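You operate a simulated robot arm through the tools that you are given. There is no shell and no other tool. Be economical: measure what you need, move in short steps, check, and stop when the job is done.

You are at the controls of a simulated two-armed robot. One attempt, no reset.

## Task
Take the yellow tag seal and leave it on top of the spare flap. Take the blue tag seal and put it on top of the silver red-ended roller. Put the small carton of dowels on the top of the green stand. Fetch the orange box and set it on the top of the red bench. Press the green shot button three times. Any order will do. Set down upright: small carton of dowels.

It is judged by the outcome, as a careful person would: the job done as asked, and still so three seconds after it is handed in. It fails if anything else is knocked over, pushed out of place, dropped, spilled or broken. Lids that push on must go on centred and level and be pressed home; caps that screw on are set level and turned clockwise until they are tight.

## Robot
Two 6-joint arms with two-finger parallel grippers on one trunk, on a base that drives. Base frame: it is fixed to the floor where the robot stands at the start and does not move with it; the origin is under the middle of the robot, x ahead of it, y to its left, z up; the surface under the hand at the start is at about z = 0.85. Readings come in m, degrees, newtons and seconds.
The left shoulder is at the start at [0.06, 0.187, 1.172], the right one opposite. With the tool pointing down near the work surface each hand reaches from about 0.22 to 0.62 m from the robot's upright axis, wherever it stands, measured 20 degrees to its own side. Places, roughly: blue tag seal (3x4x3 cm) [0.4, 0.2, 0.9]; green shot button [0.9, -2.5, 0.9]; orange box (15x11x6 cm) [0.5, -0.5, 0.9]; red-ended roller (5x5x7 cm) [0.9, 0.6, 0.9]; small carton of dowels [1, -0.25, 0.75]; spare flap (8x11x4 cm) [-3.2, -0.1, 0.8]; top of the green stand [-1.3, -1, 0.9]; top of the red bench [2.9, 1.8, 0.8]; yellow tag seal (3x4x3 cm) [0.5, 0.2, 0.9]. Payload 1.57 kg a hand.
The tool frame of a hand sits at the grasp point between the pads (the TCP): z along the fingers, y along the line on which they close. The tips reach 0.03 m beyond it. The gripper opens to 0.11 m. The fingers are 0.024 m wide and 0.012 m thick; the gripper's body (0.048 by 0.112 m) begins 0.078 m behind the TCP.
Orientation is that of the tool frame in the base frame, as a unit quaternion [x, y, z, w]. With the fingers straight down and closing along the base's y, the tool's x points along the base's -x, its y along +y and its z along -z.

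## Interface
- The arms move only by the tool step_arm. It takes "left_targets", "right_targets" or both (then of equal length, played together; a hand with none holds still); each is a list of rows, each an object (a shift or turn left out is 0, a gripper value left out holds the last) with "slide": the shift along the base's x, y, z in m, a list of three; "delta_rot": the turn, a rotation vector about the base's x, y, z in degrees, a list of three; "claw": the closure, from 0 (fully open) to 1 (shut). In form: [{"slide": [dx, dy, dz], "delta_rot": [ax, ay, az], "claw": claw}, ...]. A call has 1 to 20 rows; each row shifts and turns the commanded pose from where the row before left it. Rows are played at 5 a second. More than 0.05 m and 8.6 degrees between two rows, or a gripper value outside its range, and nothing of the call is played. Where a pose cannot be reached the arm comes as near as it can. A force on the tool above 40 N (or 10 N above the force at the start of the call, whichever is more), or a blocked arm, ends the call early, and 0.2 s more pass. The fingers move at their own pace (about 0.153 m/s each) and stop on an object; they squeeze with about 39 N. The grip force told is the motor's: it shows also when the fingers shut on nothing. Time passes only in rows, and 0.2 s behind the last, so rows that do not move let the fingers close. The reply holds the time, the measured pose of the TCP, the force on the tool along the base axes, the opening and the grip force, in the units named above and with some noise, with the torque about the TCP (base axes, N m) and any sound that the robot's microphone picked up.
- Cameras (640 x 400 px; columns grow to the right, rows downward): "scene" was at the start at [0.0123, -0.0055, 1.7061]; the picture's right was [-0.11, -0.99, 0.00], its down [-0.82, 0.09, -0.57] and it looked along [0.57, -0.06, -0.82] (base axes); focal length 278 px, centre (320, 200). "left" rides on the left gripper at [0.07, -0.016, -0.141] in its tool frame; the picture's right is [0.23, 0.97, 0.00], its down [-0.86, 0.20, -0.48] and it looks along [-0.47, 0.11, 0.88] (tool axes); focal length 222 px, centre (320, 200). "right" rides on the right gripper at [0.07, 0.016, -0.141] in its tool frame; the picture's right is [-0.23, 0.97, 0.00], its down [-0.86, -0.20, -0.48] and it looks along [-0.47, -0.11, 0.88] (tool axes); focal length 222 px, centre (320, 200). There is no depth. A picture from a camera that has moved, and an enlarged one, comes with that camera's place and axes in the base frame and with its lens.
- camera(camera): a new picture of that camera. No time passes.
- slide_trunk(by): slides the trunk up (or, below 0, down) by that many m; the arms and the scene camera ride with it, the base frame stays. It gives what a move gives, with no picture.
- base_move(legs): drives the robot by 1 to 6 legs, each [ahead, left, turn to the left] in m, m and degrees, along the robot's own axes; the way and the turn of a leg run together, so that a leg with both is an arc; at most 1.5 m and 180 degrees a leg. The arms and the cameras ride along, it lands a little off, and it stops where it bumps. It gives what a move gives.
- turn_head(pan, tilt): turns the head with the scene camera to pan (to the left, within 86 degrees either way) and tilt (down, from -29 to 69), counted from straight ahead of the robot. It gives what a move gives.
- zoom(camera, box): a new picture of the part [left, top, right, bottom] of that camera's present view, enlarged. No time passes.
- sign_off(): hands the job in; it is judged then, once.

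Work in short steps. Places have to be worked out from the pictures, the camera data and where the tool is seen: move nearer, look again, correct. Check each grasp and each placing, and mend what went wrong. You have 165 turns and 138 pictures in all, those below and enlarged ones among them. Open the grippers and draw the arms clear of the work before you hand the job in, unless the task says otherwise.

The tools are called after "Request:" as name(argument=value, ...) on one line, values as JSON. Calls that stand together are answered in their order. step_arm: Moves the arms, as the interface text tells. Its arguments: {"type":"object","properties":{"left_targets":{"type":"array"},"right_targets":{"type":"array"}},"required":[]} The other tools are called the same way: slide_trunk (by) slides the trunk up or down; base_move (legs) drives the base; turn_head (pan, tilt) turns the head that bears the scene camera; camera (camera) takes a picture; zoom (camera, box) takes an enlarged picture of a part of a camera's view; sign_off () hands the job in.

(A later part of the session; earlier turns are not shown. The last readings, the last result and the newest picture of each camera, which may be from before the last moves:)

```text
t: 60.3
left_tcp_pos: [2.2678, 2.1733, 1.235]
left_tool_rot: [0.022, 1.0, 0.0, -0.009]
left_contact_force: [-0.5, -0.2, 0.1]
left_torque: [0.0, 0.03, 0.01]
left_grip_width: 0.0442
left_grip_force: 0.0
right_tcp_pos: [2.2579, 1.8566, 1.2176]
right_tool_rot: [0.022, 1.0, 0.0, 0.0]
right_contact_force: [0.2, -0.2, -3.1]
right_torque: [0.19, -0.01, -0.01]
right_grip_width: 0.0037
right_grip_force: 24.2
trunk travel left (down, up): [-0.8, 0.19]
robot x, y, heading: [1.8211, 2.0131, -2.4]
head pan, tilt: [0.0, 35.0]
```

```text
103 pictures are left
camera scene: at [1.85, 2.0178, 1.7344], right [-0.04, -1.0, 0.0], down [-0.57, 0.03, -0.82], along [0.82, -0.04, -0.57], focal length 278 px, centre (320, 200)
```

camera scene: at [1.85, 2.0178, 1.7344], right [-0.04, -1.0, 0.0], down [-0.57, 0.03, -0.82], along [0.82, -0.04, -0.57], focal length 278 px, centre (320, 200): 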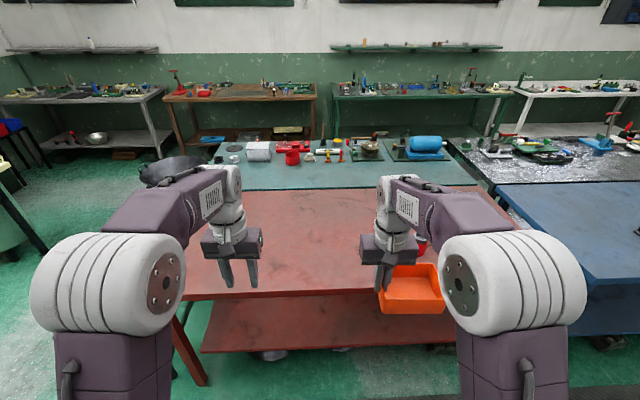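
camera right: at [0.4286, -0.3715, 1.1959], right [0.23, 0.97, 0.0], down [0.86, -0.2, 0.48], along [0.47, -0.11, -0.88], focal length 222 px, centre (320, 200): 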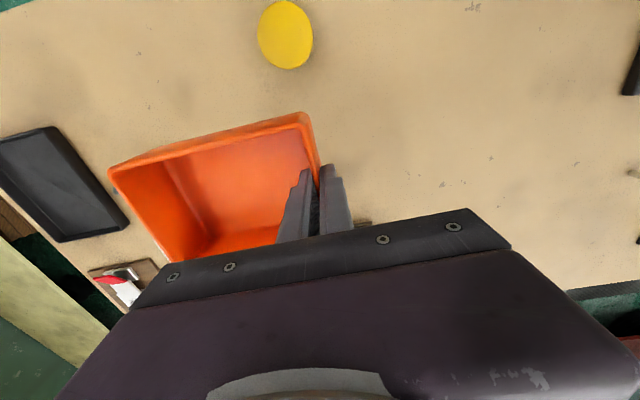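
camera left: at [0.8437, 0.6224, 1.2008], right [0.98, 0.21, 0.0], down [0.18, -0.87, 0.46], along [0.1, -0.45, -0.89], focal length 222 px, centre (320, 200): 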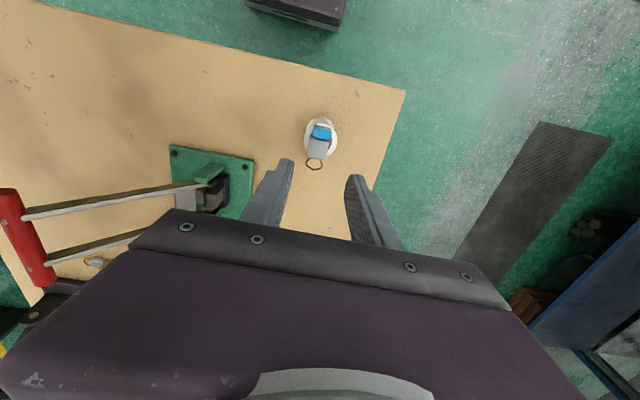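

The red bench top is empty ahead (near edge x≈2.57). I drive closer and aim for box centre about (2.8,1.9).

Request:
base_move(legs=[[0.42, 0.12, 2.4]])

Request:
camera(camera="right")

Request:
turn_head(pan=0, tilt=50)

Request:
camera(camera="scene")

```text
t: 63.0
left_tcp_pos: [2.6928, 2.2892, 1.2364]
left_tool_rot: [0.005, 1.0, -0.001, -0.007]
left_contact_force: [0.3, -0.1, -0.6]
left_torque: [-0.01, -0.02, 0.0]
left_grip_width: 0.0439
left_grip_force: 0.1
right_tcp_pos: [2.6925, 1.9722, 1.2174]
right_tool_rot: [0.005, 1.0, 0.0, 0.0]
right_contact_force: [0.3, 0.5, -3.4]
right_torque: [0.22, -0.01, 0.0]
right_grip_width: 0.0039
right_grip_force: 24.6
trunk travel left (down, up): [-0.8, 0.19]
robot x, y, heading: [2.251, 2.1181, -0.3]
head pan, tilt: [0.0, 35.0]
```

```text
102 pictures are left
camera right: at [2.6212, 1.9905, 1.3583], right [0.24, 0.97, 0.0], down [0.85, -0.21, 0.48], along [0.47, -0.11, -0.88], focal length 222 px, centre (320, 200)
```

right: 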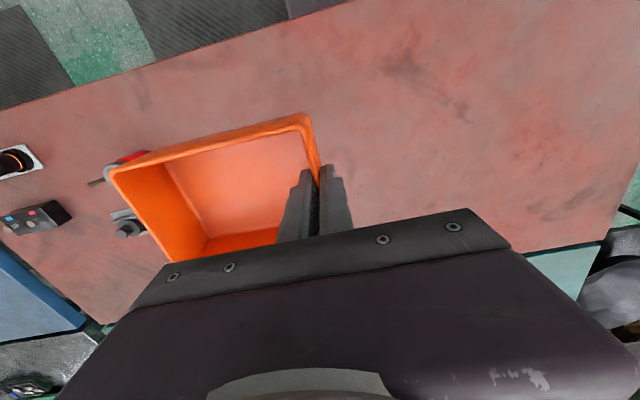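

```text
t: 63.7
left_tcp_pos: [2.6934, 2.2909, 1.2347]
left_tool_rot: [0.005, 1.0, 0.0, -0.009]
left_contact_force: [0.7, -0.5, -0.4]
left_torque: [0.06, 0.03, -0.01]
left_grip_width: 0.0441
left_grip_force: 0.1
right_tcp_pos: [2.693, 1.9736, 1.2157]
right_tool_rot: [0.006, 1.0, 0.001, -0.001]
right_contact_force: [0.2, -0.1, -3.1]
right_torque: [0.2, -0.01, 0.02]
right_grip_width: 0.0038
right_grip_force: 24.3
trunk travel left (down, up): [-0.8, 0.19]
robot x, y, heading: [2.2553, 2.1172, -0.5]
head pan, tilt: [0.0, 50.0]
```

```text
101 pictures are left
camera scene: at [2.2709, 2.1205, 1.7128], right [-0.01, -1.0, 0.0], down [-0.77, 0.01, -0.64], along [0.64, -0.01, -0.77], focal length 278 px, centre (320, 200)
```

scene: 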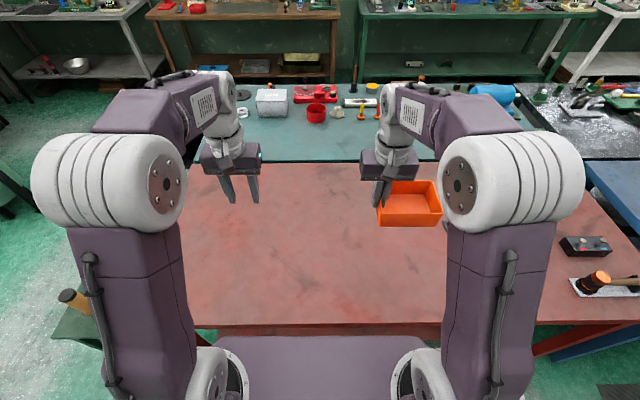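

The landing area under the hand is clear (nearest items y<1.5). I lower the box toward the bench.

Request:
step_arm(right_targets=[{"slide": [0.02, 0, -0.045]}, {"slide": [0.02, 0, -0.045]}, {"slide": [0.02, 0, -0.045]}, {"slide": [0, 0, -0.045]}, {"slide": [0, 0, -0.045]}, {"slide": [0, 0, -0.045]}, {"slide": [0, 0, -0.04]}, {"slide": [0, 0, -0.02]}])

Request:
camera(camera="scene")

Request:
camera(camera="right")

```text
t: 65.5
left_tcp_pos: [2.6874, 2.2916, 1.2397]
left_tool_rot: [0.004, 1.0, -0.001, -0.006]
left_contact_force: [0.4, 0.6, -0.2]
left_torque: [0.02, -0.03, 0.03]
left_grip_width: 0.0441
left_grip_force: 0.0
right_tcp_pos: [2.7535, 1.9738, 0.8892]
right_tool_rot: [0.006, 1.0, 0.001, 0.005]
right_contact_force: [1.2, 0.9, 24.5]
right_torque: [-0.11, -0.39, 0.14]
right_grip_width: 0.0035
right_grip_force: 25.2
trunk travel left (down, up): [-0.8, 0.19]
robot x, y, heading: [2.2487, 2.1181, -0.7]
head pan, tilt: [0.0, 50.0]
```

```text
100 pictures are left
camera scene: at [2.2634, 2.122, 1.7134], right [-0.01, -1.0, 0.0], down [-0.76, 0.01, -0.65], along [0.65, -0.01, -0.76], focal length 278 px, centre (320, 200)
```

scene: 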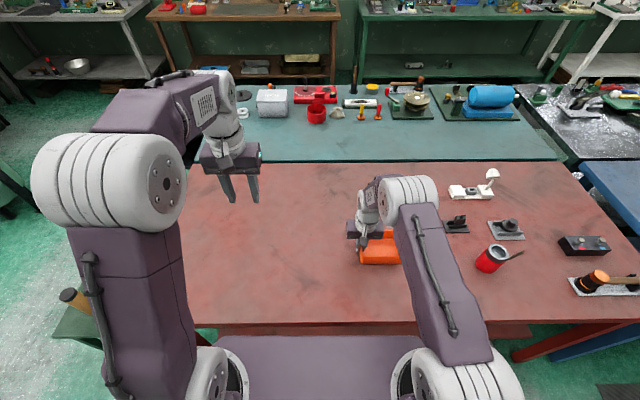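

```text
99 pictures are left
camera right: at [2.6814, 1.9923, 1.03], right [0.24, 0.97, 0.0], down [0.85, -0.21, 0.49], along [0.47, -0.11, -0.87], focal length 222 px, centre (320, 200)
```

right: 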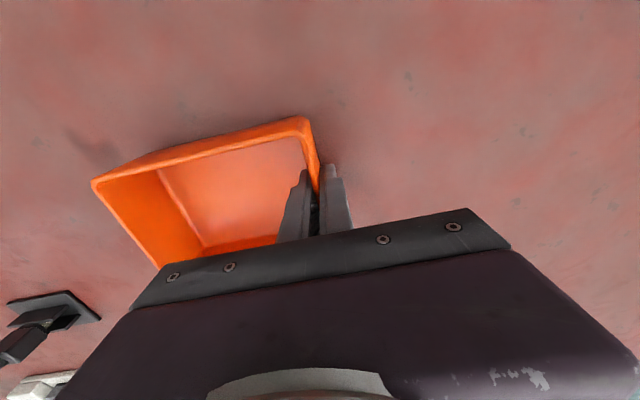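

Contact at TCP z 0.889 (bench ≈0.837). I ease up a few mm, open, and rise.

Request:
step_arm(right_targets=[{"slide": [0, 0, 0.003]}, {"claw": 0.7}, {}, {"slide": [0, 0, 0.03]}, {"slide": [0, 0, 0.045]}, {"slide": [0, 0, 0.045]}, {"slide": [0, 0, 0.045]}, {"slide": [-0.02, 0, 0.045]}, {"slide": [-0.02, 0, 0.045]}, {"slide": [-0.02, 0, 0.045]}])

Request:
camera(camera="scene")

```text
t: 67.7
left_tcp_pos: [2.6916, 2.2901, 1.2369]
left_tool_rot: [0.004, 1.0, 0.0, -0.009]
left_contact_force: [0.1, 0.7, 0.2]
left_torque: [0.0, -0.02, -0.01]
left_grip_width: 0.0439
left_grip_force: 0.1
right_tcp_pos: [2.6929, 1.975, 1.1889]
right_tool_rot: [0.005, 1.0, 0.0, 0.001]
right_contact_force: [-0.4, 0.6, -0.1]
right_torque: [-0.03, -0.01, 0.01]
right_grip_width: 0.0329
right_grip_force: 0.0
trunk travel left (down, up): [-0.8, 0.19]
robot x, y, heading: [2.25, 2.1202, -0.6]
head pan, tilt: [0.0, 50.0]
```

```text
98 pictures are left
camera scene: at [2.268, 2.1207, 1.7127], right [-0.01, -1.0, 0.0], down [-0.77, 0.01, -0.64], along [0.64, -0.01, -0.77], focal length 278 px, centre (320, 200)
```

scene: 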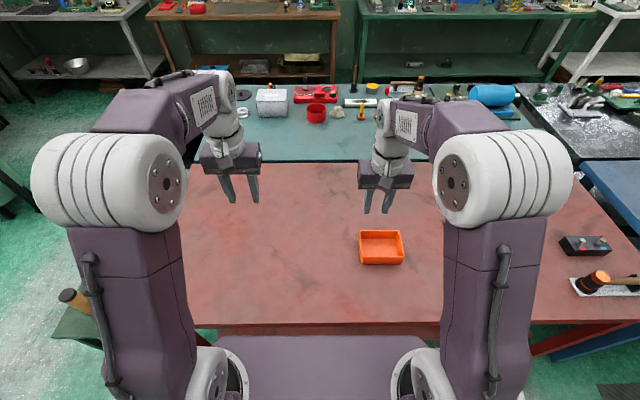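

The orange box sits well on the bench. Next the carton: I back away, turn and drive into the aisle on the far side of the table, then look at it.

Request:
base_move(legs=[[-0.65, 0, 0], [0, 0, -90], [1.3, 0, 0]])

Request:
turn_head(pan=-30, tilt=40)

Request:
camera(camera="scene")

```text
t: 81.3
left_tcp_pos: [1.7949, 0.3763, 1.238]
left_tool_rot: [0.703, 0.711, 0.005, -0.007]
left_contact_force: [-0.8, 0.1, -0.5]
left_torque: [0.01, 0.05, 0.0]
left_grip_width: 0.0441
left_grip_force: 0.1
right_tcp_pos: [1.4794, 0.368, 1.189]
right_tool_rot: [0.703, 0.711, 0.0, 0.0]
right_contact_force: [-0.6, -0.5, 0.2]
right_torque: [-0.02, -0.03, -0.01]
right_grip_width: 0.033
right_grip_force: 0.1
trunk travel left (down, up): [-0.8, 0.19]
robot x, y, heading: [1.613, 0.8147, -89.2]
head pan, tilt: [0.0, 50.0]
```

```text
t: 82.3
left_tcp_pos: [1.7939, 0.3761, 1.2364]
left_tool_rot: [0.703, 0.711, 0.005, -0.006]
left_contact_force: [0.3, 0.2, 0.3]
left_torque: [0.01, 0.03, 0.01]
left_grip_width: 0.044
left_grip_force: 0.0
right_tcp_pos: [1.4784, 0.3683, 1.1883]
right_tool_rot: [0.703, 0.711, 0.0, 0.0]
right_contact_force: [0.4, -0.5, 0.0]
right_torque: [-0.01, -0.04, 0.0]
right_grip_width: 0.0331
right_grip_force: 0.1
trunk travel left (down, up): [-0.8, 0.19]
robot x, y, heading: [1.615, 0.809, -89.6]
head pan, tilt: [-30.0, 40.0]
```

```text
97 pictures are left
camera scene: at [1.5714, 0.8005, 1.7269], right [-0.87, 0.49, 0.0], down [0.32, 0.56, -0.77], along [-0.38, -0.67, -0.64], focal length 278 px, centre (320, 200)
```

scene: 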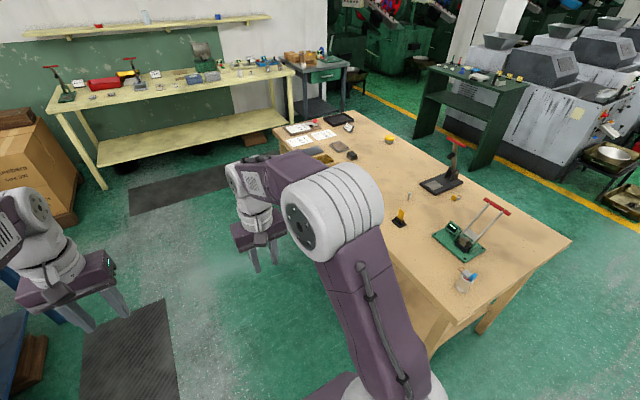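

The blue seal is still on the roller. I drive on along the aisle and turn to face the table where the carton should be.

Request:
base_move(legs=[[1.05, 0, 0], [0, 0, -90]])

Request:
turn_head(pan=0, tilt=50)

Request:
camera(camera="scene")

```text
t: 91.4
left_tcp_pos: [1.1951, -0.3904, 1.2361]
left_tool_rot: [1.0, 0.011, 0.008, -0.001]
left_contact_force: [-1.0, -0.4, 0.2]
left_torque: [0.01, 0.01, -0.01]
left_grip_width: 0.0442
left_grip_force: 0.0
right_tcp_pos: [1.1832, -0.0752, 1.1895]
right_tool_rot: [1.0, 0.012, 0.0, 0.001]
right_contact_force: [0.2, 0.4, 0.1]
right_torque: [-0.03, -0.01, -0.02]
right_grip_width: 0.033
right_grip_force: 0.0
trunk travel left (down, up): [-0.8, 0.19]
robot x, y, heading: [1.6329, -0.2056, -178.7]
head pan, tilt: [-30.0, 40.0]
```

```text
t: 92.3
left_tcp_pos: [1.1944, -0.39, 1.2368]
left_tool_rot: [1.0, 0.012, 0.008, -0.001]
left_contact_force: [-0.2, 1.1, -0.6]
left_torque: [0.0, -0.06, 0.0]
left_grip_width: 0.0441
left_grip_force: 0.0
right_tcp_pos: [1.1841, -0.0755, 1.188]
right_tool_rot: [1.0, 0.012, 0.0, 0.0]
right_contact_force: [-0.3, 0.7, -0.1]
right_torque: [-0.01, 0.01, -0.04]
right_grip_width: 0.033
right_grip_force: 0.1
trunk travel left (down, up): [-0.8, 0.19]
robot x, y, heading: [1.6343, -0.2052, -178.7]
head pan, tilt: [0.0, 50.0]
```

```text
96 pictures are left
camera scene: at [1.6137, -0.2004, 1.7128], right [-0.02, 1.0, 0.0], down [0.77, 0.02, -0.64], along [-0.64, -0.01, -0.77], focal length 278 px, centre (320, 200)
```

scene: 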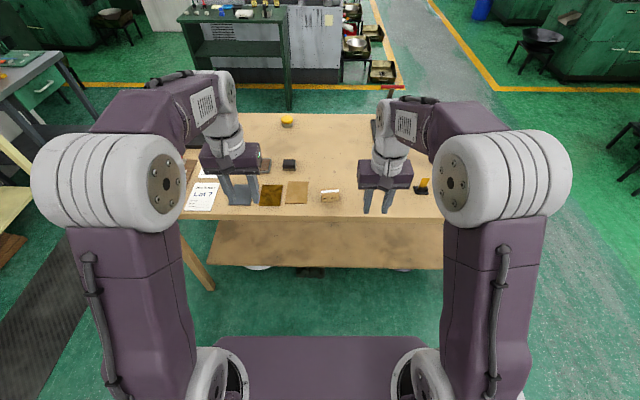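

Request:
zoom(camera="scene", box=[180, 140, 440, 290])

Request:
zoom(camera="scene", box=[300, 175, 360, 215])

```text
2.46 times, centred on (310, 215) of scene
camera zoom: at [1.6137, -0.2004, 1.7128], right [-0.02, 1.0, 0.0], down [0.77, 0.02, -0.64], along [-0.64, -0.01, -0.77], focal length 684 px, centre (345, 163)
```

zoom: 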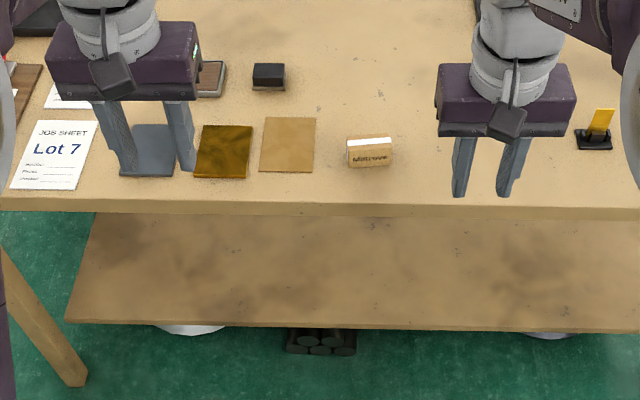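

```text
10.00 times, centred on (330, 195) of scene
camera zoom: at [1.6137, -0.2004, 1.7128], right [-0.02, 1.0, 0.0], down [0.77, 0.02, -0.64], along [-0.64, -0.01, -0.77], focal length 2780 px, centre (220, 250)
```

zoom: 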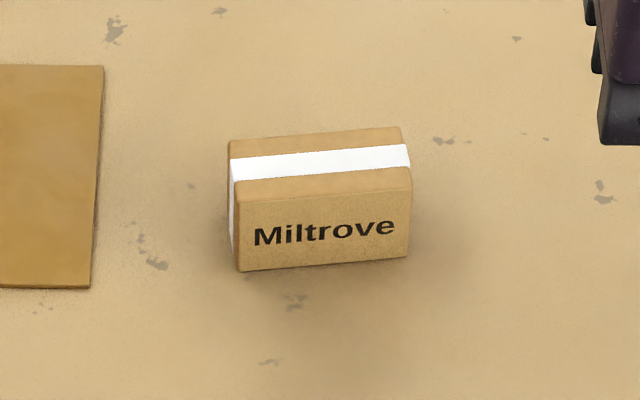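

The "Miltrove" carton (about 7×2×5.5 cm, centre (0.893,-0.17), standing on the table) must be the small carton. I drive closer so the right hand is over it.

Request:
base_move(legs=[[0.28, 0.09, -1.3]])

Request:
camera(camera="right")

```text
t: 94.3
left_tcp_pos: [0.9153, -0.4761, 1.2366]
left_tool_rot: [1.0, 0.004, 0.007, 0.0]
left_contact_force: [0.6, -0.1, -0.2]
left_torque: [-0.02, 0.01, -0.02]
left_grip_width: 0.0441
left_grip_force: 0.1
right_tcp_pos: [0.9085, -0.1624, 1.1896]
right_tool_rot: [1.0, 0.004, -0.001, 0.0]
right_contact_force: [-1.3, 0.1, 1.4]
right_torque: [0.01, 0.01, -0.02]
right_grip_width: 0.033
right_grip_force: 0.1
trunk travel left (down, up): [-0.8, 0.19]
robot x, y, heading: [1.3506, -0.2953, -179.7]
head pan, tilt: [0.0, 50.0]
```

```text
93 pictures are left
camera right: at [0.9773, -0.1771, 1.3304], right [-0.22, -0.98, 0.0], down [-0.86, 0.19, 0.48], along [-0.47, 0.1, -0.88], focal length 222 px, centre (320, 200)
```

right: 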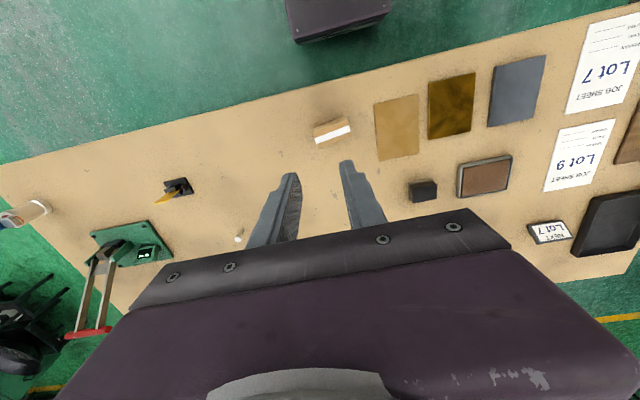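

Request:
zoom(camera="right", box=[290, 100, 370, 160])

```text
6.67 times, centred on (330, 130) of right
camera zoom: at [0.9773, -0.1771, 1.3304], right [-0.22, -0.98, 0.0], down [-0.86, 0.19, 0.48], along [-0.47, 0.1, -0.88], focal length 1481 px, centre (253, 667)
```

zoom: 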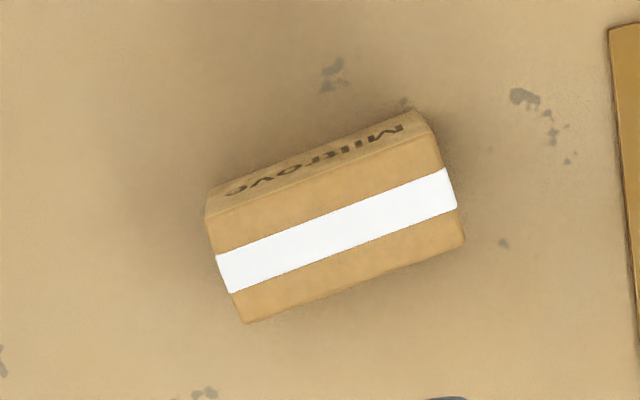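

Carton top centre ≈(0.882,-0.181), yaw ≈+8°. I open, align and descend partway to recheck.

Request:
step_arm(right_targets=[{"slide": [-0.013, -0.01, -0.03], "delta_rot": [0, 0, 8], "claw": 0}, {"slide": [-0.013, -0.009, -0.03]}, {"slide": [0, 0, -0.045]}, {"slide": [0, 0, -0.045]}, {"slide": [0, 0, -0.02]}, {}])

Request:
camera(camera="right")

```text
t: 95.7
left_tcp_pos: [0.9129, -0.4772, 1.2361]
left_tool_rot: [1.0, 0.004, 0.007, -0.001]
left_contact_force: [-0.1, -0.3, -0.4]
left_torque: [0.01, 0.01, 0.01]
left_grip_width: 0.044
left_grip_force: 0.0
right_tcp_pos: [0.8831, -0.1829, 1.0199]
right_tool_rot: [0.997, 0.074, 0.001, 0.001]
right_contact_force: [-1.1, -0.2, -0.6]
right_torque: [-0.03, -0.03, 0.0]
right_grip_width: 0.11
right_grip_force: 0.0
trunk travel left (down, up): [-0.8, 0.19]
robot x, y, heading: [1.3528, -0.2973, -179.5]
head pan, tilt: [0.0, 50.0]
```

```text
91 pictures are left
camera right: at [0.9532, -0.1873, 1.1607], right [-0.08, -1.0, 0.0], down [-0.88, 0.07, 0.48], along [-0.48, 0.04, -0.88], focal length 222 px, centre (320, 200)
```

right: 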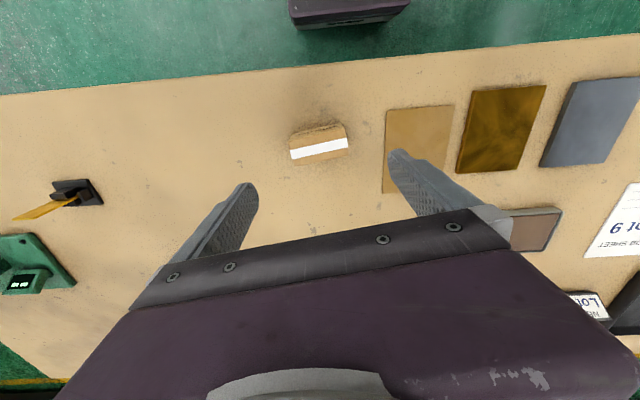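

Aligned within a few mm. I descend and grip the carton across its ends.

Request:
step_arm(right_targets=[{"slide": [-0.001, 0.003, -0.04], "delta_rot": [0, 0, -2]}, {"slide": [0, 0, -0.045]}, {"slide": [0, 0, -0.045]}, {}, {"claw": 1}, {}, {}])

Request:
camera(camera="right")

```text
t: 97.3
left_tcp_pos: [0.9131, -0.4763, 1.2358]
left_tool_rot: [1.0, 0.004, 0.008, 0.0]
left_contact_force: [0.4, -0.3, 0.2]
left_torque: [0.01, -0.01, 0.0]
left_grip_width: 0.0439
left_grip_force: 0.1
right_tcp_pos: [0.8776, -0.1783, 0.8863]
right_tool_rot: [0.998, 0.055, 0.0, 0.0]
right_contact_force: [0.3, -1.7, 0.5]
right_torque: [-0.02, 0.04, 0.03]
right_grip_width: 0.0696
right_grip_force: 39.1
trunk travel left (down, up): [-0.8, 0.19]
robot x, y, heading: [1.3527, -0.2935, -179.7]
head pan, tilt: [0.0, 50.0]
```

```text
90 pictures are left
camera right: at [0.9478, -0.1851, 1.0274], right [-0.12, -0.99, 0.0], down [-0.87, 0.1, 0.48], along [-0.47, 0.06, -0.88], focal length 222 px, centre (320, 200)
```

right: 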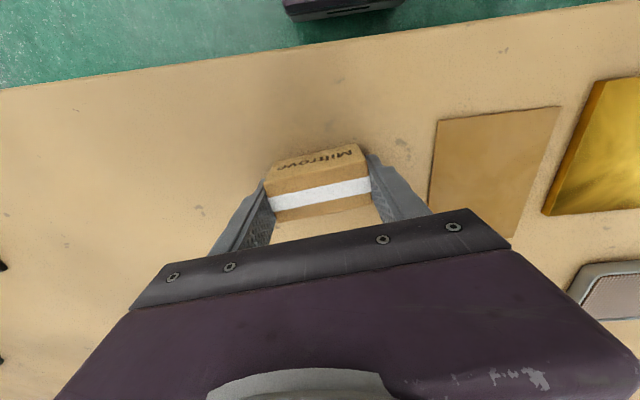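

The carton is held (69.6 mm). I lift it, back out, and drive along toward the bench with the green button, checking by camera.

Request:
step_arm(right_targets=[{"slide": [0, 0, 0.03]}, {"slide": [0, 0, 0.045]}, {"slide": [0, 0, 0.045]}, {"slide": [0, 0, 0.045]}, {"slide": [0, 0, 0.045]}, {"slide": [0, 0, 0.045]}, {"slide": [0, 0, 0.045]}])

Request:
base_move(legs=[[-0.32, 0, 0], [0, 0, 90], [1.2, 0, 0]])

Request:
turn_head(pan=-25, tilt=35)

Request:
camera(camera="scene")

```text
t: 98.9
left_tcp_pos: [0.914, -0.4775, 1.236]
left_tool_rot: [1.0, 0.004, 0.007, -0.001]
left_contact_force: [-0.4, -0.4, -0.1]
left_torque: [0.01, 0.01, 0.0]
left_grip_width: 0.0441
left_grip_force: 0.0
right_tcp_pos: [0.8819, -0.1808, 1.1896]
right_tool_rot: [0.998, 0.055, 0.0, 0.0]
right_contact_force: [0.5, -0.2, -1.9]
right_torque: [0.01, 0.03, 0.0]
right_grip_width: 0.0697
right_grip_force: 38.4
trunk travel left (down, up): [-0.8, 0.19]
robot x, y, heading: [1.3509, -0.2962, -179.7]
head pan, tilt: [0.0, 50.0]
```

```text
t: 110.6
left_tcp_pos: [1.9445, -1.902, 1.2365]
left_tool_rot: [0.684, 0.73, 0.005, -0.007]
left_contact_force: [-0.5, 1.0, 0.4]
left_torque: [-0.02, 0.01, 0.02]
left_grip_width: 0.044
left_grip_force: 0.1
right_tcp_pos: [1.6501, -1.9511, 1.1888]
right_tool_rot: [0.645, 0.764, 0.0, 0.0]
right_contact_force: [-0.1, -0.4, -1.8]
right_torque: [0.01, 0.02, -0.03]
right_grip_width: 0.0697
right_grip_force: 39.0
trunk travel left (down, up): [-0.8, 0.19]
robot x, y, heading: [1.7398, -1.4748, -86.4]
head pan, tilt: [0.0, 50.0]
```

```text
t: 111.5
left_tcp_pos: [1.9431, -1.9019, 1.2368]
left_tool_rot: [0.684, 0.729, 0.005, -0.007]
left_contact_force: [0.6, 1.5, 0.3]
left_torque: [-0.03, 0.03, 0.0]
left_grip_width: 0.0442
left_grip_force: 0.2
right_tcp_pos: [1.6491, -1.9511, 1.1883]
right_tool_rot: [0.646, 0.764, 0.0, -0.001]
right_contact_force: [0.1, 0.1, -2.1]
right_torque: [0.0, -0.01, 0.0]
right_grip_width: 0.0699
right_grip_force: 38.7
trunk travel left (down, up): [-0.8, 0.19]
robot x, y, heading: [1.7443, -1.4736, -86.4]
head pan, tilt: [-25.0, 35.0]
```

```text
89 pictures are left
camera scene: at [1.7053, -1.4956, 1.7344], right [-0.93, 0.36, 0.0], down [0.21, 0.53, -0.82], along [-0.3, -0.76, -0.57], focal length 278 px, centre (320, 200)
```

scene: 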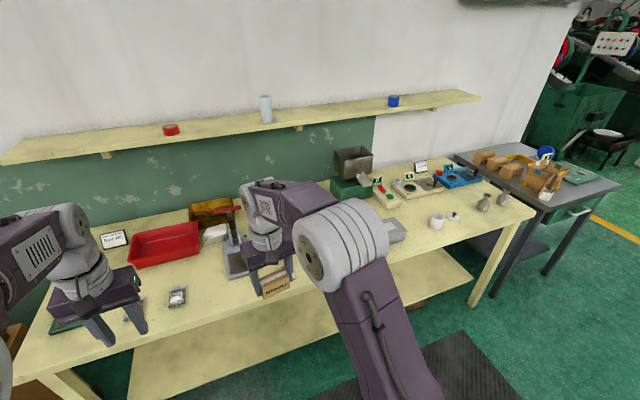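

Several devices with cards sit near x≈0.9. I strafe right toward them and correct the heading, then look closely.

Request:
base_move(legs=[[0, -0.85, -3.6]])

Request:
turn_head(pan=0, tilt=38)

Request:
camera(camera="scene")

Request:
zoom(camera="scene", box=[220, 140, 460, 290])

```text
t: 116.0
left_tcp_pos: [1.0695, -1.9426, 1.2363]
left_tool_rot: [0.704, 0.71, 0.005, -0.006]
left_contact_force: [0.0, 0.0, -0.4]
left_torque: [0.01, -0.01, 0.0]
left_grip_width: 0.0438
left_grip_force: 0.0
right_tcp_pos: [0.7726, -1.9763, 1.1892]
right_tool_rot: [0.667, 0.745, 0.001, 0.0]
right_contact_force: [0.3, 0.0, -2.6]
right_torque: [0.0, 0.0, -0.01]
right_grip_width: 0.0697
right_grip_force: 39.1
trunk travel left (down, up): [-0.8, 0.19]
robot x, y, heading: [0.8912, -1.5048, -89.6]
head pan, tilt: [-25.0, 35.0]
```

```text
t: 116.9
left_tcp_pos: [1.0676, -1.9425, 1.2365]
left_tool_rot: [0.704, 0.71, 0.006, -0.006]
left_contact_force: [-0.7, -1.4, 1.4]
left_torque: [-0.03, -0.02, 0.0]
left_grip_width: 0.044
left_grip_force: 0.1
right_tcp_pos: [0.7708, -1.976, 1.1899]
right_tool_rot: [0.667, 0.745, 0.0, 0.0]
right_contact_force: [1.1, 0.5, -2.8]
right_torque: [-0.06, 0.0, 0.02]
right_grip_width: 0.0699
right_grip_force: 38.8
trunk travel left (down, up): [-0.8, 0.19]
robot x, y, heading: [0.8867, -1.501, -89.6]
head pan, tilt: [0.0, 38.0]
```

```text
88 pictures are left
camera scene: at [0.8893, -1.5295, 1.7299], right [-1.0, -0.01, 0.0], down [0.0, 0.62, -0.79], along [0.01, -0.79, -0.62], focal length 278 px, centre (320, 200)
```

scene: 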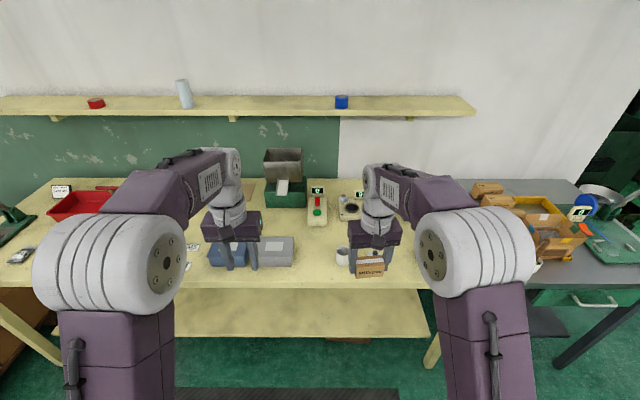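

```text
2.67 times, centred on (340, 215) of scene
camera zoom: at [0.8893, -1.5295, 1.7299], right [-1.0, -0.01, 0.0], down [0.0, 0.62, -0.79], along [0.01, -0.79, -0.62], focal length 741 px, centre (267, 160)
```

zoom: 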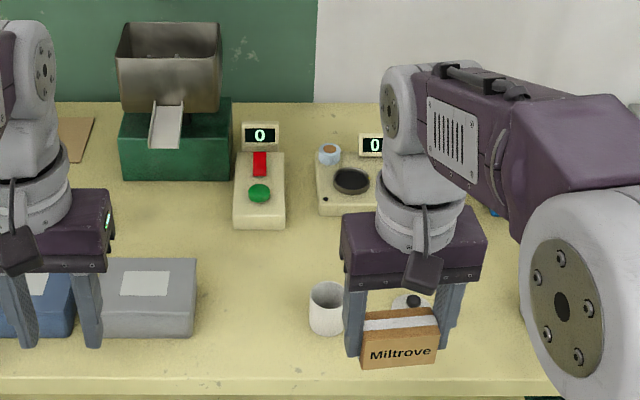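

The green button with counter "0" is at about (0.916,-2.498). I drive in closer and slightly to the right so the left hand can reach it.

Request:
base_move(legs=[[0.37, -0.1, -0.4]])

Request:
camera(camera="left")

Request:
turn_head(pan=5, tilt=50)

Request:
camera(camera="scene")

```text
t: 119.3
left_tcp_pos: [0.9691, -2.3163, 1.2363]
left_tool_rot: [0.703, 0.711, 0.005, -0.006]
left_contact_force: [-0.4, -0.3, -0.5]
left_torque: [-0.01, 0.0, -0.01]
left_grip_width: 0.044
left_grip_force: 0.0
right_tcp_pos: [0.6723, -2.3499, 1.1901]
right_tool_rot: [0.666, 0.746, 0.0, 0.0]
right_contact_force: [-0.3, 0.9, -2.9]
right_torque: [-0.03, -0.03, 0.0]
right_grip_width: 0.0697
right_grip_force: 39.3
trunk travel left (down, up): [-0.8, 0.19]
robot x, y, heading: [0.7901, -1.88, -89.3]
head pan, tilt: [0.0, 38.0]
```

```text
86 pictures are left
camera left: at [0.9521, -2.2498, 1.3793], right [0.97, 0.24, 0.0], down [0.21, -0.86, 0.47], along [0.11, -0.45, -0.89], focal length 222 px, centre (320, 200)
```

left: 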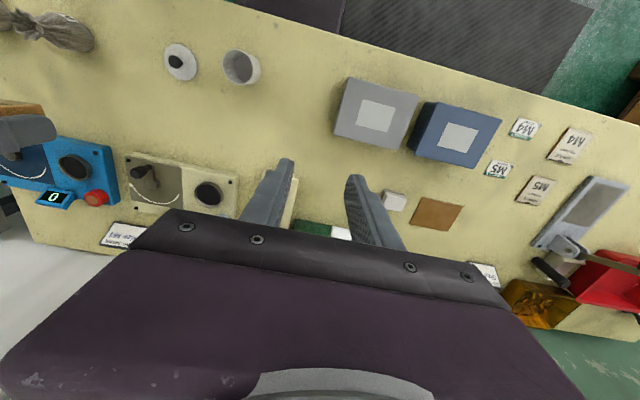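

```text
t: 120.1
left_tcp_pos: [0.9695, -2.3197, 1.2354]
left_tool_rot: [0.704, 0.71, 0.005, -0.007]
left_contact_force: [1.1, 0.6, 0.0]
left_torque: [-0.01, -0.02, 0.02]
left_grip_width: 0.0437
left_grip_force: 0.1
right_tcp_pos: [0.6718, -2.3522, 1.1889]
right_tool_rot: [0.666, 0.746, -0.001, 0.001]
right_contact_force: [0.6, 0.0, -3.0]
right_torque: [-0.03, 0.03, 0.0]
right_grip_width: 0.0697
right_grip_force: 39.1
trunk travel left (down, up): [-0.8, 0.19]
robot x, y, heading: [0.7853, -1.878, -89.5]
head pan, tilt: [5.0, 50.0]
```

```text
85 pictures are left
camera scene: at [0.7953, -1.8963, 1.7128], right [-1.0, -0.1, 0.0], down [-0.07, 0.76, -0.64], along [0.06, -0.64, -0.77], focal length 278 px, centre (320, 200)
```

scene: 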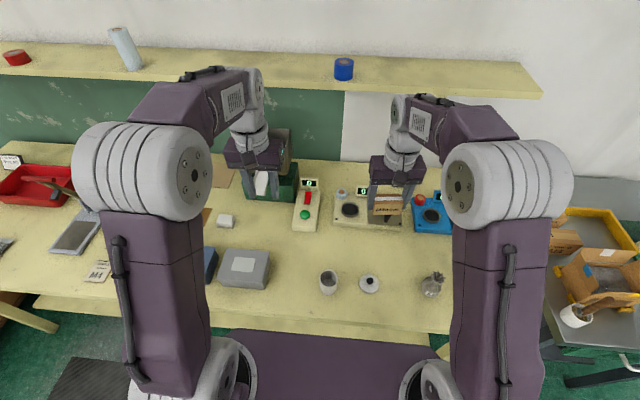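

I close the left fingers and move over the button at (0.908,-2.503), stopping above it to check.

Request:
step_arm(left_targets=[{"slide": [-0.03, 0, -0.02], "claw": 1}, {"slide": [-0.031, -0.02, -0.02]}, {"slide": [0, -0.045, -0.02]}, {"slide": [0, -0.045, -0.02]}, {"slide": [0, -0.045, -0.02]}, {"slide": [0, -0.029, -0.03]}, {"slide": [0, 0, -0.045]}, {"slide": [0, 0, -0.045]}])

Request:
camera(camera="left")

Request:
zoom(camera="scene", box=[250, 150, 370, 250])

```text
t: 121.9
left_tcp_pos: [0.9117, -2.4713, 1.011]
left_tool_rot: [0.703, 0.711, 0.006, -0.006]
left_contact_force: [0.1, -0.7, 0.4]
left_torque: [-0.01, -0.02, -0.01]
left_grip_width: 0.0
left_grip_force: 21.6
left hand out of reach, approached as far as the arm can: row 5, 6
right_tcp_pos: [0.671, -2.3521, 1.1873]
right_tool_rot: [0.666, 0.746, 0.001, -0.001]
right_contact_force: [1.0, 0.9, -2.6]
right_torque: [0.02, -0.03, -0.01]
right_grip_width: 0.0695
right_grip_force: 38.7
trunk travel left (down, up): [-0.8, 0.19]
robot x, y, heading: [0.784, -1.8808, -89.6]
head pan, tilt: [5.0, 50.0]
```

```text
84 pictures are left
camera left: at [0.8943, -2.405, 1.1538], right [0.97, 0.24, 0.0], down [0.21, -0.86, 0.46], along [0.11, -0.45, -0.89], focal length 222 px, centre (320, 200)
```

left: 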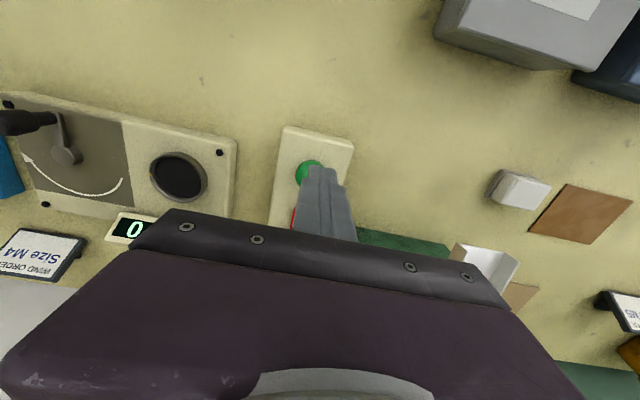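

```text
4.00 times, centred on (310, 200) of scene
camera zoom: at [0.7957, -1.8976, 1.7128], right [-1.0, -0.1, 0.0], down [-0.07, 0.76, -0.64], along [0.06, -0.64, -0.77], focal length 1112 px, centre (360, 200)
```

zoom: 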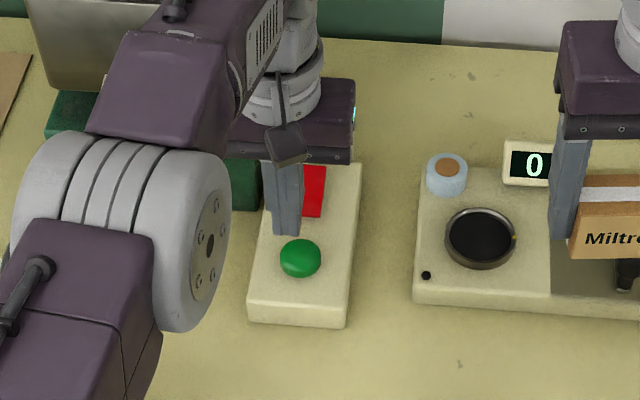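

The hand is 3 cm short at reach limit; I tilt the tool forward (~16°) so the fingertips can get over the button at (0.906,-2.502).

Request:
step_arm(left_targets=[{"slide": [-0.003, 0, 0], "delta_rot": [-8, 0, 0]}, {"slide": [-0.003, 0, 0], "delta_rot": [-8, 0, 0]}, {}])

Request:
zoom(camera="left", box=[260, 110, 400, 230])

```text
t: 122.7
left_tcp_pos: [0.9054, -2.4685, 1.0129]
left_tool_rot: [0.697, 0.704, -0.094, 0.092]
left_contact_force: [0.0, -0.6, -0.7]
left_torque: [0.01, 0.03, 0.02]
left_grip_width: 0.0
left_grip_force: 21.5
right_tcp_pos: [0.6712, -2.3535, 1.188]
right_tool_rot: [0.666, 0.746, 0.001, -0.001]
right_contact_force: [0.0, 0.2, -2.0]
right_torque: [-0.03, 0.02, -0.05]
right_grip_width: 0.0697
right_grip_force: 39.0
trunk travel left (down, up): [-0.8, 0.19]
robot x, y, heading: [0.7877, -1.8814, -89.2]
head pan, tilt: [5.0, 50.0]
```

```text
3.33 times, centred on (330, 170) of left
camera zoom: at [0.8884, -2.3664, 1.1312], right [0.97, 0.23, -0.06], down [0.21, -0.7, 0.68], along [0.11, -0.68, -0.73], focal length 740 px, centre (287, 300)
```

zoom: 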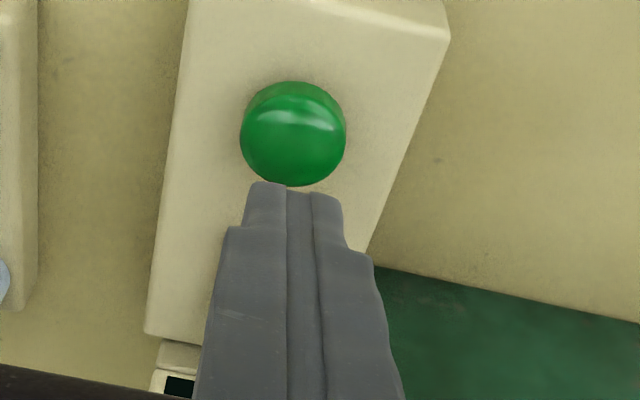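

Tip needs about 27 mm more in -y. I advance and lower to just above the button.

Request:
step_arm(left_targets=[{"slide": [0.001, -0.014, -0.01]}, {"slide": [0, -0.013, -0.02]}, {"slide": [0, 0, -0.02]}, {}])

Request:
zoom(camera="left", box=[260, 110, 400, 230])

Request:
zoom(camera="scene", box=[270, 160, 350, 240])

```text
t: 123.7
left_tcp_pos: [0.9057, -2.4955, 0.9633]
left_tool_rot: [0.698, 0.704, -0.095, 0.091]
left_contact_force: [0.3, -0.1, 0.7]
left_torque: [0.01, 0.0, -0.03]
left_grip_width: 0.0
left_grip_force: 21.2
right_tcp_pos: [0.6714, -2.3514, 1.1883]
right_tool_rot: [0.666, 0.746, 0.0, 0.0]
right_contact_force: [0.2, 0.4, -2.9]
right_torque: [-0.03, -0.01, 0.03]
right_grip_width: 0.0695
right_grip_force: 38.9
trunk travel left (down, up): [-0.8, 0.19]
robot x, y, heading: [0.7917, -1.8785, -89.5]
head pan, tilt: [5.0, 50.0]
```

```text
3.33 times, centred on (330, 170) of left
camera zoom: at [0.889, -2.3918, 1.0818], right [0.97, 0.23, -0.06], down [0.21, -0.7, 0.68], along [0.11, -0.68, -0.73], focal length 740 px, centre (287, 300)
```

zoom: 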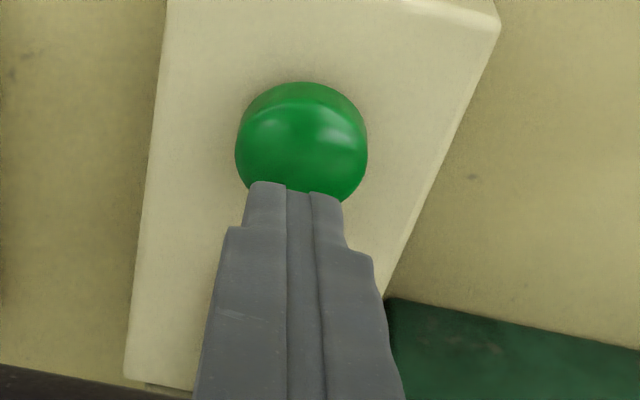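

```text
5.00 times, centred on (310, 200) of scene
camera zoom: at [0.7955, -1.8953, 1.7128], right [-1.0, -0.1, 0.0], down [-0.07, 0.76, -0.64], along [0.06, -0.64, -0.77], focal length 1390 px, centre (370, 200)
```

zoom: 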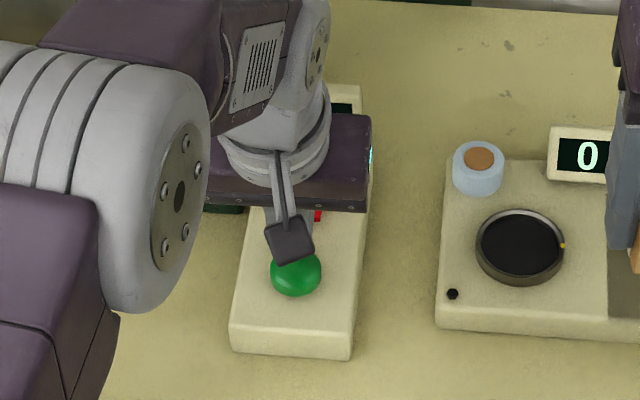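

The tip is over the button (y -2.504). I lower gently until contact.

Request:
step_arm(left_targets=[{"slide": [0.001, 0, -0.012]}, {"slide": [0, 0, -0.008]}, {"slide": [0, 0, -0.004]}, {"slide": [0, 0, -0.004]}])

```text
t: 124.7
left_tcp_pos: [0.9072, -2.4964, 0.9362]
left_tool_rot: [0.697, 0.705, -0.094, 0.093]
left_contact_force: [0.7, -0.9, 0.6]
left_torque: [0.0, 0.03, -0.01]
left_grip_width: 0.0
left_grip_force: 21.2
right_tcp_pos: [0.6715, -2.353, 1.1885]
right_tool_rot: [0.667, 0.745, 0.0, 0.0]
right_contact_force: [-0.9, 0.4, -2.3]
right_torque: [0.02, 0.01, -0.02]
right_grip_width: 0.0696
right_grip_force: 38.3
trunk travel left (down, up): [-0.8, 0.19]
robot x, y, heading: [0.7882, -1.8794, -89.5]
head pan, tilt: [5.0, 50.0]
```

No contact yet (tip ≈0.907). I continue in 3 mm steps.

Request:
step_arm(left_targets=[{"slide": [0, 0, -0.003]}, {"slide": [0, 0, -0.003]}, {"slide": [0, 0, -0.003]}])

```text
t: 125.5
left_tcp_pos: [0.9073, -2.4946, 0.9304]
left_tool_rot: [0.697, 0.704, -0.096, 0.094]
left_contact_force: [-0.3, -1.7, 14.7]
left_torque: [0.02, 0.04, -0.04]
left_grip_width: 0.0
left_grip_force: 21.7
right_tcp_pos: [0.6703, -2.3491, 1.19]
right_tool_rot: [0.666, 0.746, 0.0, 0.001]
right_contact_force: [0.2, 0.4, -2.3]
right_torque: [0.02, -0.01, -0.01]
right_grip_width: 0.0696
right_grip_force: 39.1
trunk travel left (down, up): [-0.8, 0.19]
robot x, y, heading: [0.7899, -1.8814, -89.5]
head pan, tilt: [5.0, 50.0]
heard: click
```

A click: one press. I raise and look at the counter.

Request:
step_arm(left_targets=[{"slide": [0, 0, 0.01]}, {"slide": [0, 0, 0.01]}, {}])

Request:
zoom(camera="scene", box=[270, 160, 350, 240])

```text
t: 126.3
left_tcp_pos: [0.9065, -2.4949, 0.9472]
left_tool_rot: [0.697, 0.705, -0.093, 0.092]
left_contact_force: [-0.4, -1.0, 0.3]
left_torque: [0.03, -0.03, 0.02]
left_grip_width: 0.0
left_grip_force: 21.1
right_tcp_pos: [0.6713, -2.3505, 1.1895]
right_tool_rot: [0.665, 0.747, 0.0, 0.0]
right_contact_force: [-0.1, -0.6, -2.6]
right_torque: [-0.01, 0.03, -0.01]
right_grip_width: 0.0695
right_grip_force: 38.7
trunk travel left (down, up): [-0.8, 0.19]
robot x, y, heading: [0.7928, -1.8818, -89.5]
head pan, tilt: [5.0, 50.0]
```

```text
5.00 times, centred on (310, 200) of scene
camera zoom: at [0.7955, -1.896, 1.7127], right [-1.0, -0.1, 0.0], down [-0.07, 0.76, -0.64], along [0.06, -0.64, -0.77], focal length 1390 px, centre (370, 200)
```

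zoom: 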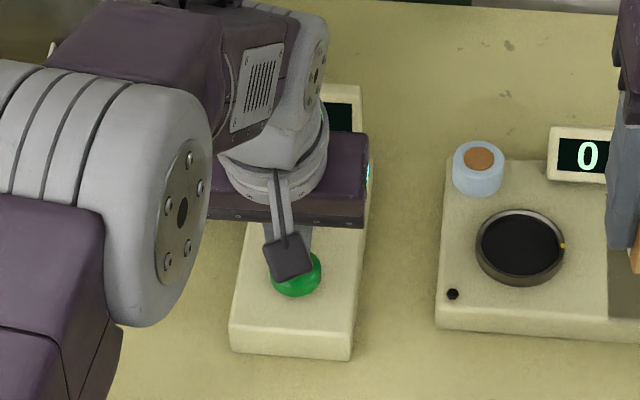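

The counter is hidden; I raise the hand more to read it before pressing again.

Request:
step_arm(left_targets=[{"slide": [0, 0, 0.03]}, {"slide": [0, 0.03, 0.03]}, {"slide": [0, 0.04, 0.02]}])

Request:
zoom(camera="scene", box=[270, 160, 350, 240])

```text
t: 127.1
left_tcp_pos: [0.9084, -2.4226, 1.0321]
left_tool_rot: [0.698, 0.704, -0.094, 0.093]
left_contact_force: [0.5, -0.2, -0.6]
left_torque: [-0.03, 0.0, 0.04]
left_grip_width: 0.0
left_grip_force: 21.1
right_tcp_pos: [0.6718, -2.3504, 1.1895]
right_tool_rot: [0.666, 0.746, 0.0, 0.001]
right_contact_force: [0.5, 1.4, -1.4]
right_torque: [-0.03, -0.01, 0.02]
right_grip_width: 0.0698
right_grip_force: 39.1
trunk travel left (down, up): [-0.8, 0.19]
robot x, y, heading: [0.7896, -1.8822, -89.4]
head pan, tilt: [5.0, 50.0]
```

```text
5.00 times, centred on (310, 200) of scene
camera zoom: at [0.7954, -1.893, 1.7127], right [-1.0, -0.1, 0.0], down [-0.07, 0.76, -0.64], along [0.06, -0.64, -0.77], focal length 1390 px, centre (370, 200)
```

zoom: 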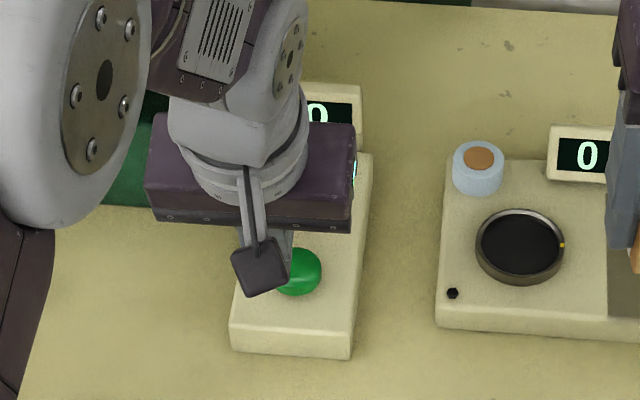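

The display seems still to show 0; I shift the hand to see it whole.

Request:
step_arm(left_targets=[{"slide": [0, 0.04, 0.02]}, {"slide": [0, 0.04, 0.02]}])

Request:
zoom(camera="scene", box=[270, 160, 350, 240])

```text
t: 127.7
left_tcp_pos: [0.909, -2.3421, 1.0738]
left_tool_rot: [0.698, 0.704, -0.095, 0.093]
left_contact_force: [0.2, 0.8, -0.2]
left_torque: [-0.01, 0.04, 0.01]
left_grip_width: 0.0004
left_grip_force: 21.4
right_tcp_pos: [0.6704, -2.3489, 1.19]
right_tool_rot: [0.666, 0.746, 0.0, 0.001]
right_contact_force: [0.2, 1.1, -2.0]
right_torque: [-0.05, 0.01, -0.03]
right_grip_width: 0.0695
right_grip_force: 39.1
trunk travel left (down, up): [-0.8, 0.19]
robot x, y, heading: [0.79, -1.8827, -89.6]
head pan, tilt: [5.0, 50.0]
```

```text
5.00 times, centred on (310, 200) of scene
camera zoom: at [0.7954, -1.8913, 1.7128], right [-1.0, -0.1, 0.0], down [-0.07, 0.76, -0.64], along [0.06, -0.64, -0.76], focal length 1390 px, centre (370, 200)
```

zoom: 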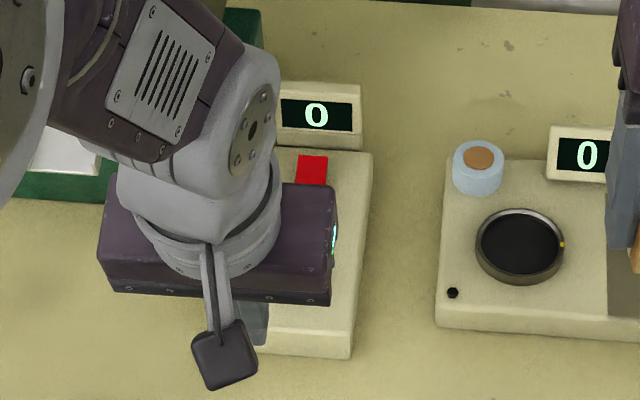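

The counter still reads 0, so I look closer at the device with the left camera before another, deeper press.

Request:
step_arm(left_targets=[{"slide": [-0.03, 0.02, 0.02]}, {"slide": [-0.03, 0.02, 0.02]}])

Request:
camera(camera="left")

Request:
zoom(camera="scene", box=[240, 150, 340, 240])

```text
t: 128.3
left_tcp_pos: [0.8475, -2.2994, 1.1104]
left_tool_rot: [0.698, 0.704, -0.094, 0.093]
left_contact_force: [0.1, 0.4, -0.3]
left_torque: [-0.01, -0.01, 0.0]
left_grip_width: 0.0
left_grip_force: 21.6
right_tcp_pos: [0.6698, -2.3497, 1.19]
right_tool_rot: [0.666, 0.746, -0.001, 0.001]
right_contact_force: [-0.4, 1.1, -2.1]
right_torque: [-0.04, -0.03, -0.02]
right_grip_width: 0.0698
right_grip_force: 39.1
trunk travel left (down, up): [-0.8, 0.19]
robot x, y, heading: [0.7884, -1.8804, -89.6]
head pan, tilt: [5.0, 50.0]
```

```text
76 pictures are left
camera left: at [0.8291, -2.1963, 1.2282], right [0.97, 0.23, -0.06], down [0.21, -0.7, 0.69], along [0.11, -0.68, -0.73], focal length 222 px, centre (320, 200)
```

left: 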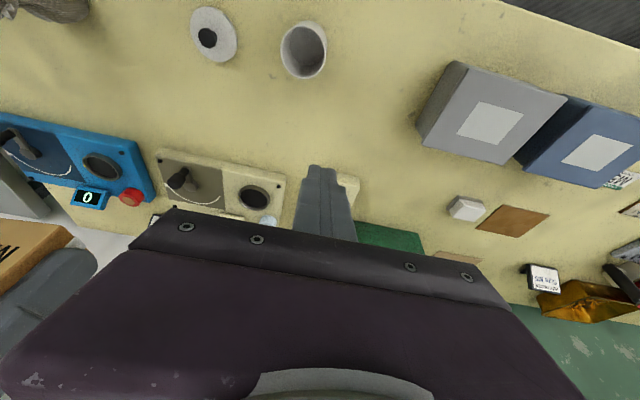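

```text
4.44 times, centred on (290, 195) of scene
camera zoom: at [0.7938, -1.8918, 1.7128], right [-1.0, -0.1, 0.0], down [-0.07, 0.76, -0.64], along [0.06, -0.64, -0.76], focal length 1236 px, centre (453, 222)
```

zoom: 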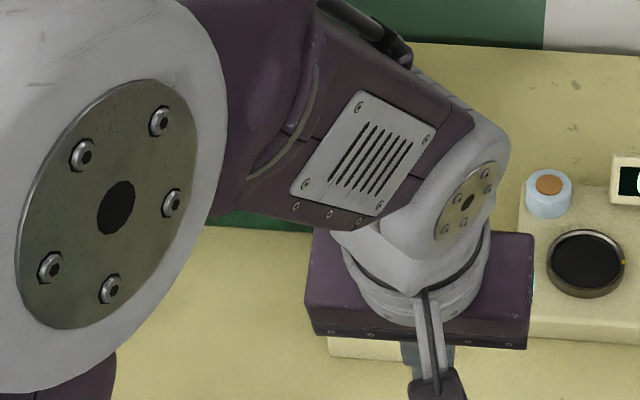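

I return above the button and press deeper this time, watching force and sounds.

Request:
step_arm(left_targets=[{"slide": [0.03, -0.02, -0.02]}, {"slide": [0.03, -0.02, -0.02]}, {"slide": [0, -0.04, -0.02]}, {"slide": [0, -0.04, -0.02]}, {"slide": [0, -0.04, -0.02]}, {"slide": [0, -0.035, -0.03]}, {"slide": [0, 0, -0.03]}])

Request:
step_arm(left_targets=[{"slide": [0, 0, -0.008]}, {"slide": [0, 0, -0.006]}, {"slide": [0, 0, -0.003]}, {"slide": [0, 0, -0.003]}, {"slide": [0, 0, -0.002]}, {}])

```text
t: 129.9
left_tcp_pos: [0.9104, -2.5006, 0.946]
left_tool_rot: [0.697, 0.705, -0.093, 0.092]
left_contact_force: [0.1, -0.2, -0.1]
left_torque: [-0.02, 0.0, 0.04]
left_grip_width: 0.0
left_grip_force: 21.3
right_tcp_pos: [0.6719, -2.3506, 1.1884]
right_tool_rot: [0.665, 0.746, 0.0, 0.0]
right_contact_force: [-0.2, 0.1, -3.0]
right_torque: [-0.06, 0.02, 0.0]
right_grip_width: 0.0698
right_grip_force: 38.9
trunk travel left (down, up): [-0.8, 0.19]
robot x, y, heading: [0.7894, -1.876, -89.4]
head pan, tilt: [5.0, 50.0]
```

```text
t: 131.3
left_tcp_pos: [0.9084, -2.5012, 0.928]
left_tool_rot: [0.697, 0.704, -0.096, 0.094]
left_contact_force: [8.0, -5.3, 24.1]
left_torque: [-0.06, -0.24, -0.03]
left_grip_width: 0.0
left_grip_force: 21.7
right_tcp_pos: [0.6729, -2.3489, 1.1896]
right_tool_rot: [0.666, 0.746, -0.002, 0.0]
right_contact_force: [0.0, 0.8, -2.5]
right_torque: [0.01, 0.0, 0.02]
right_grip_width: 0.0698
right_grip_force: 38.9
trunk travel left (down, up): [-0.8, 0.19]
robot x, y, heading: [0.7891, -1.8813, -89.4]
head pan, tilt: [5.0, 50.0]
heard: click
```

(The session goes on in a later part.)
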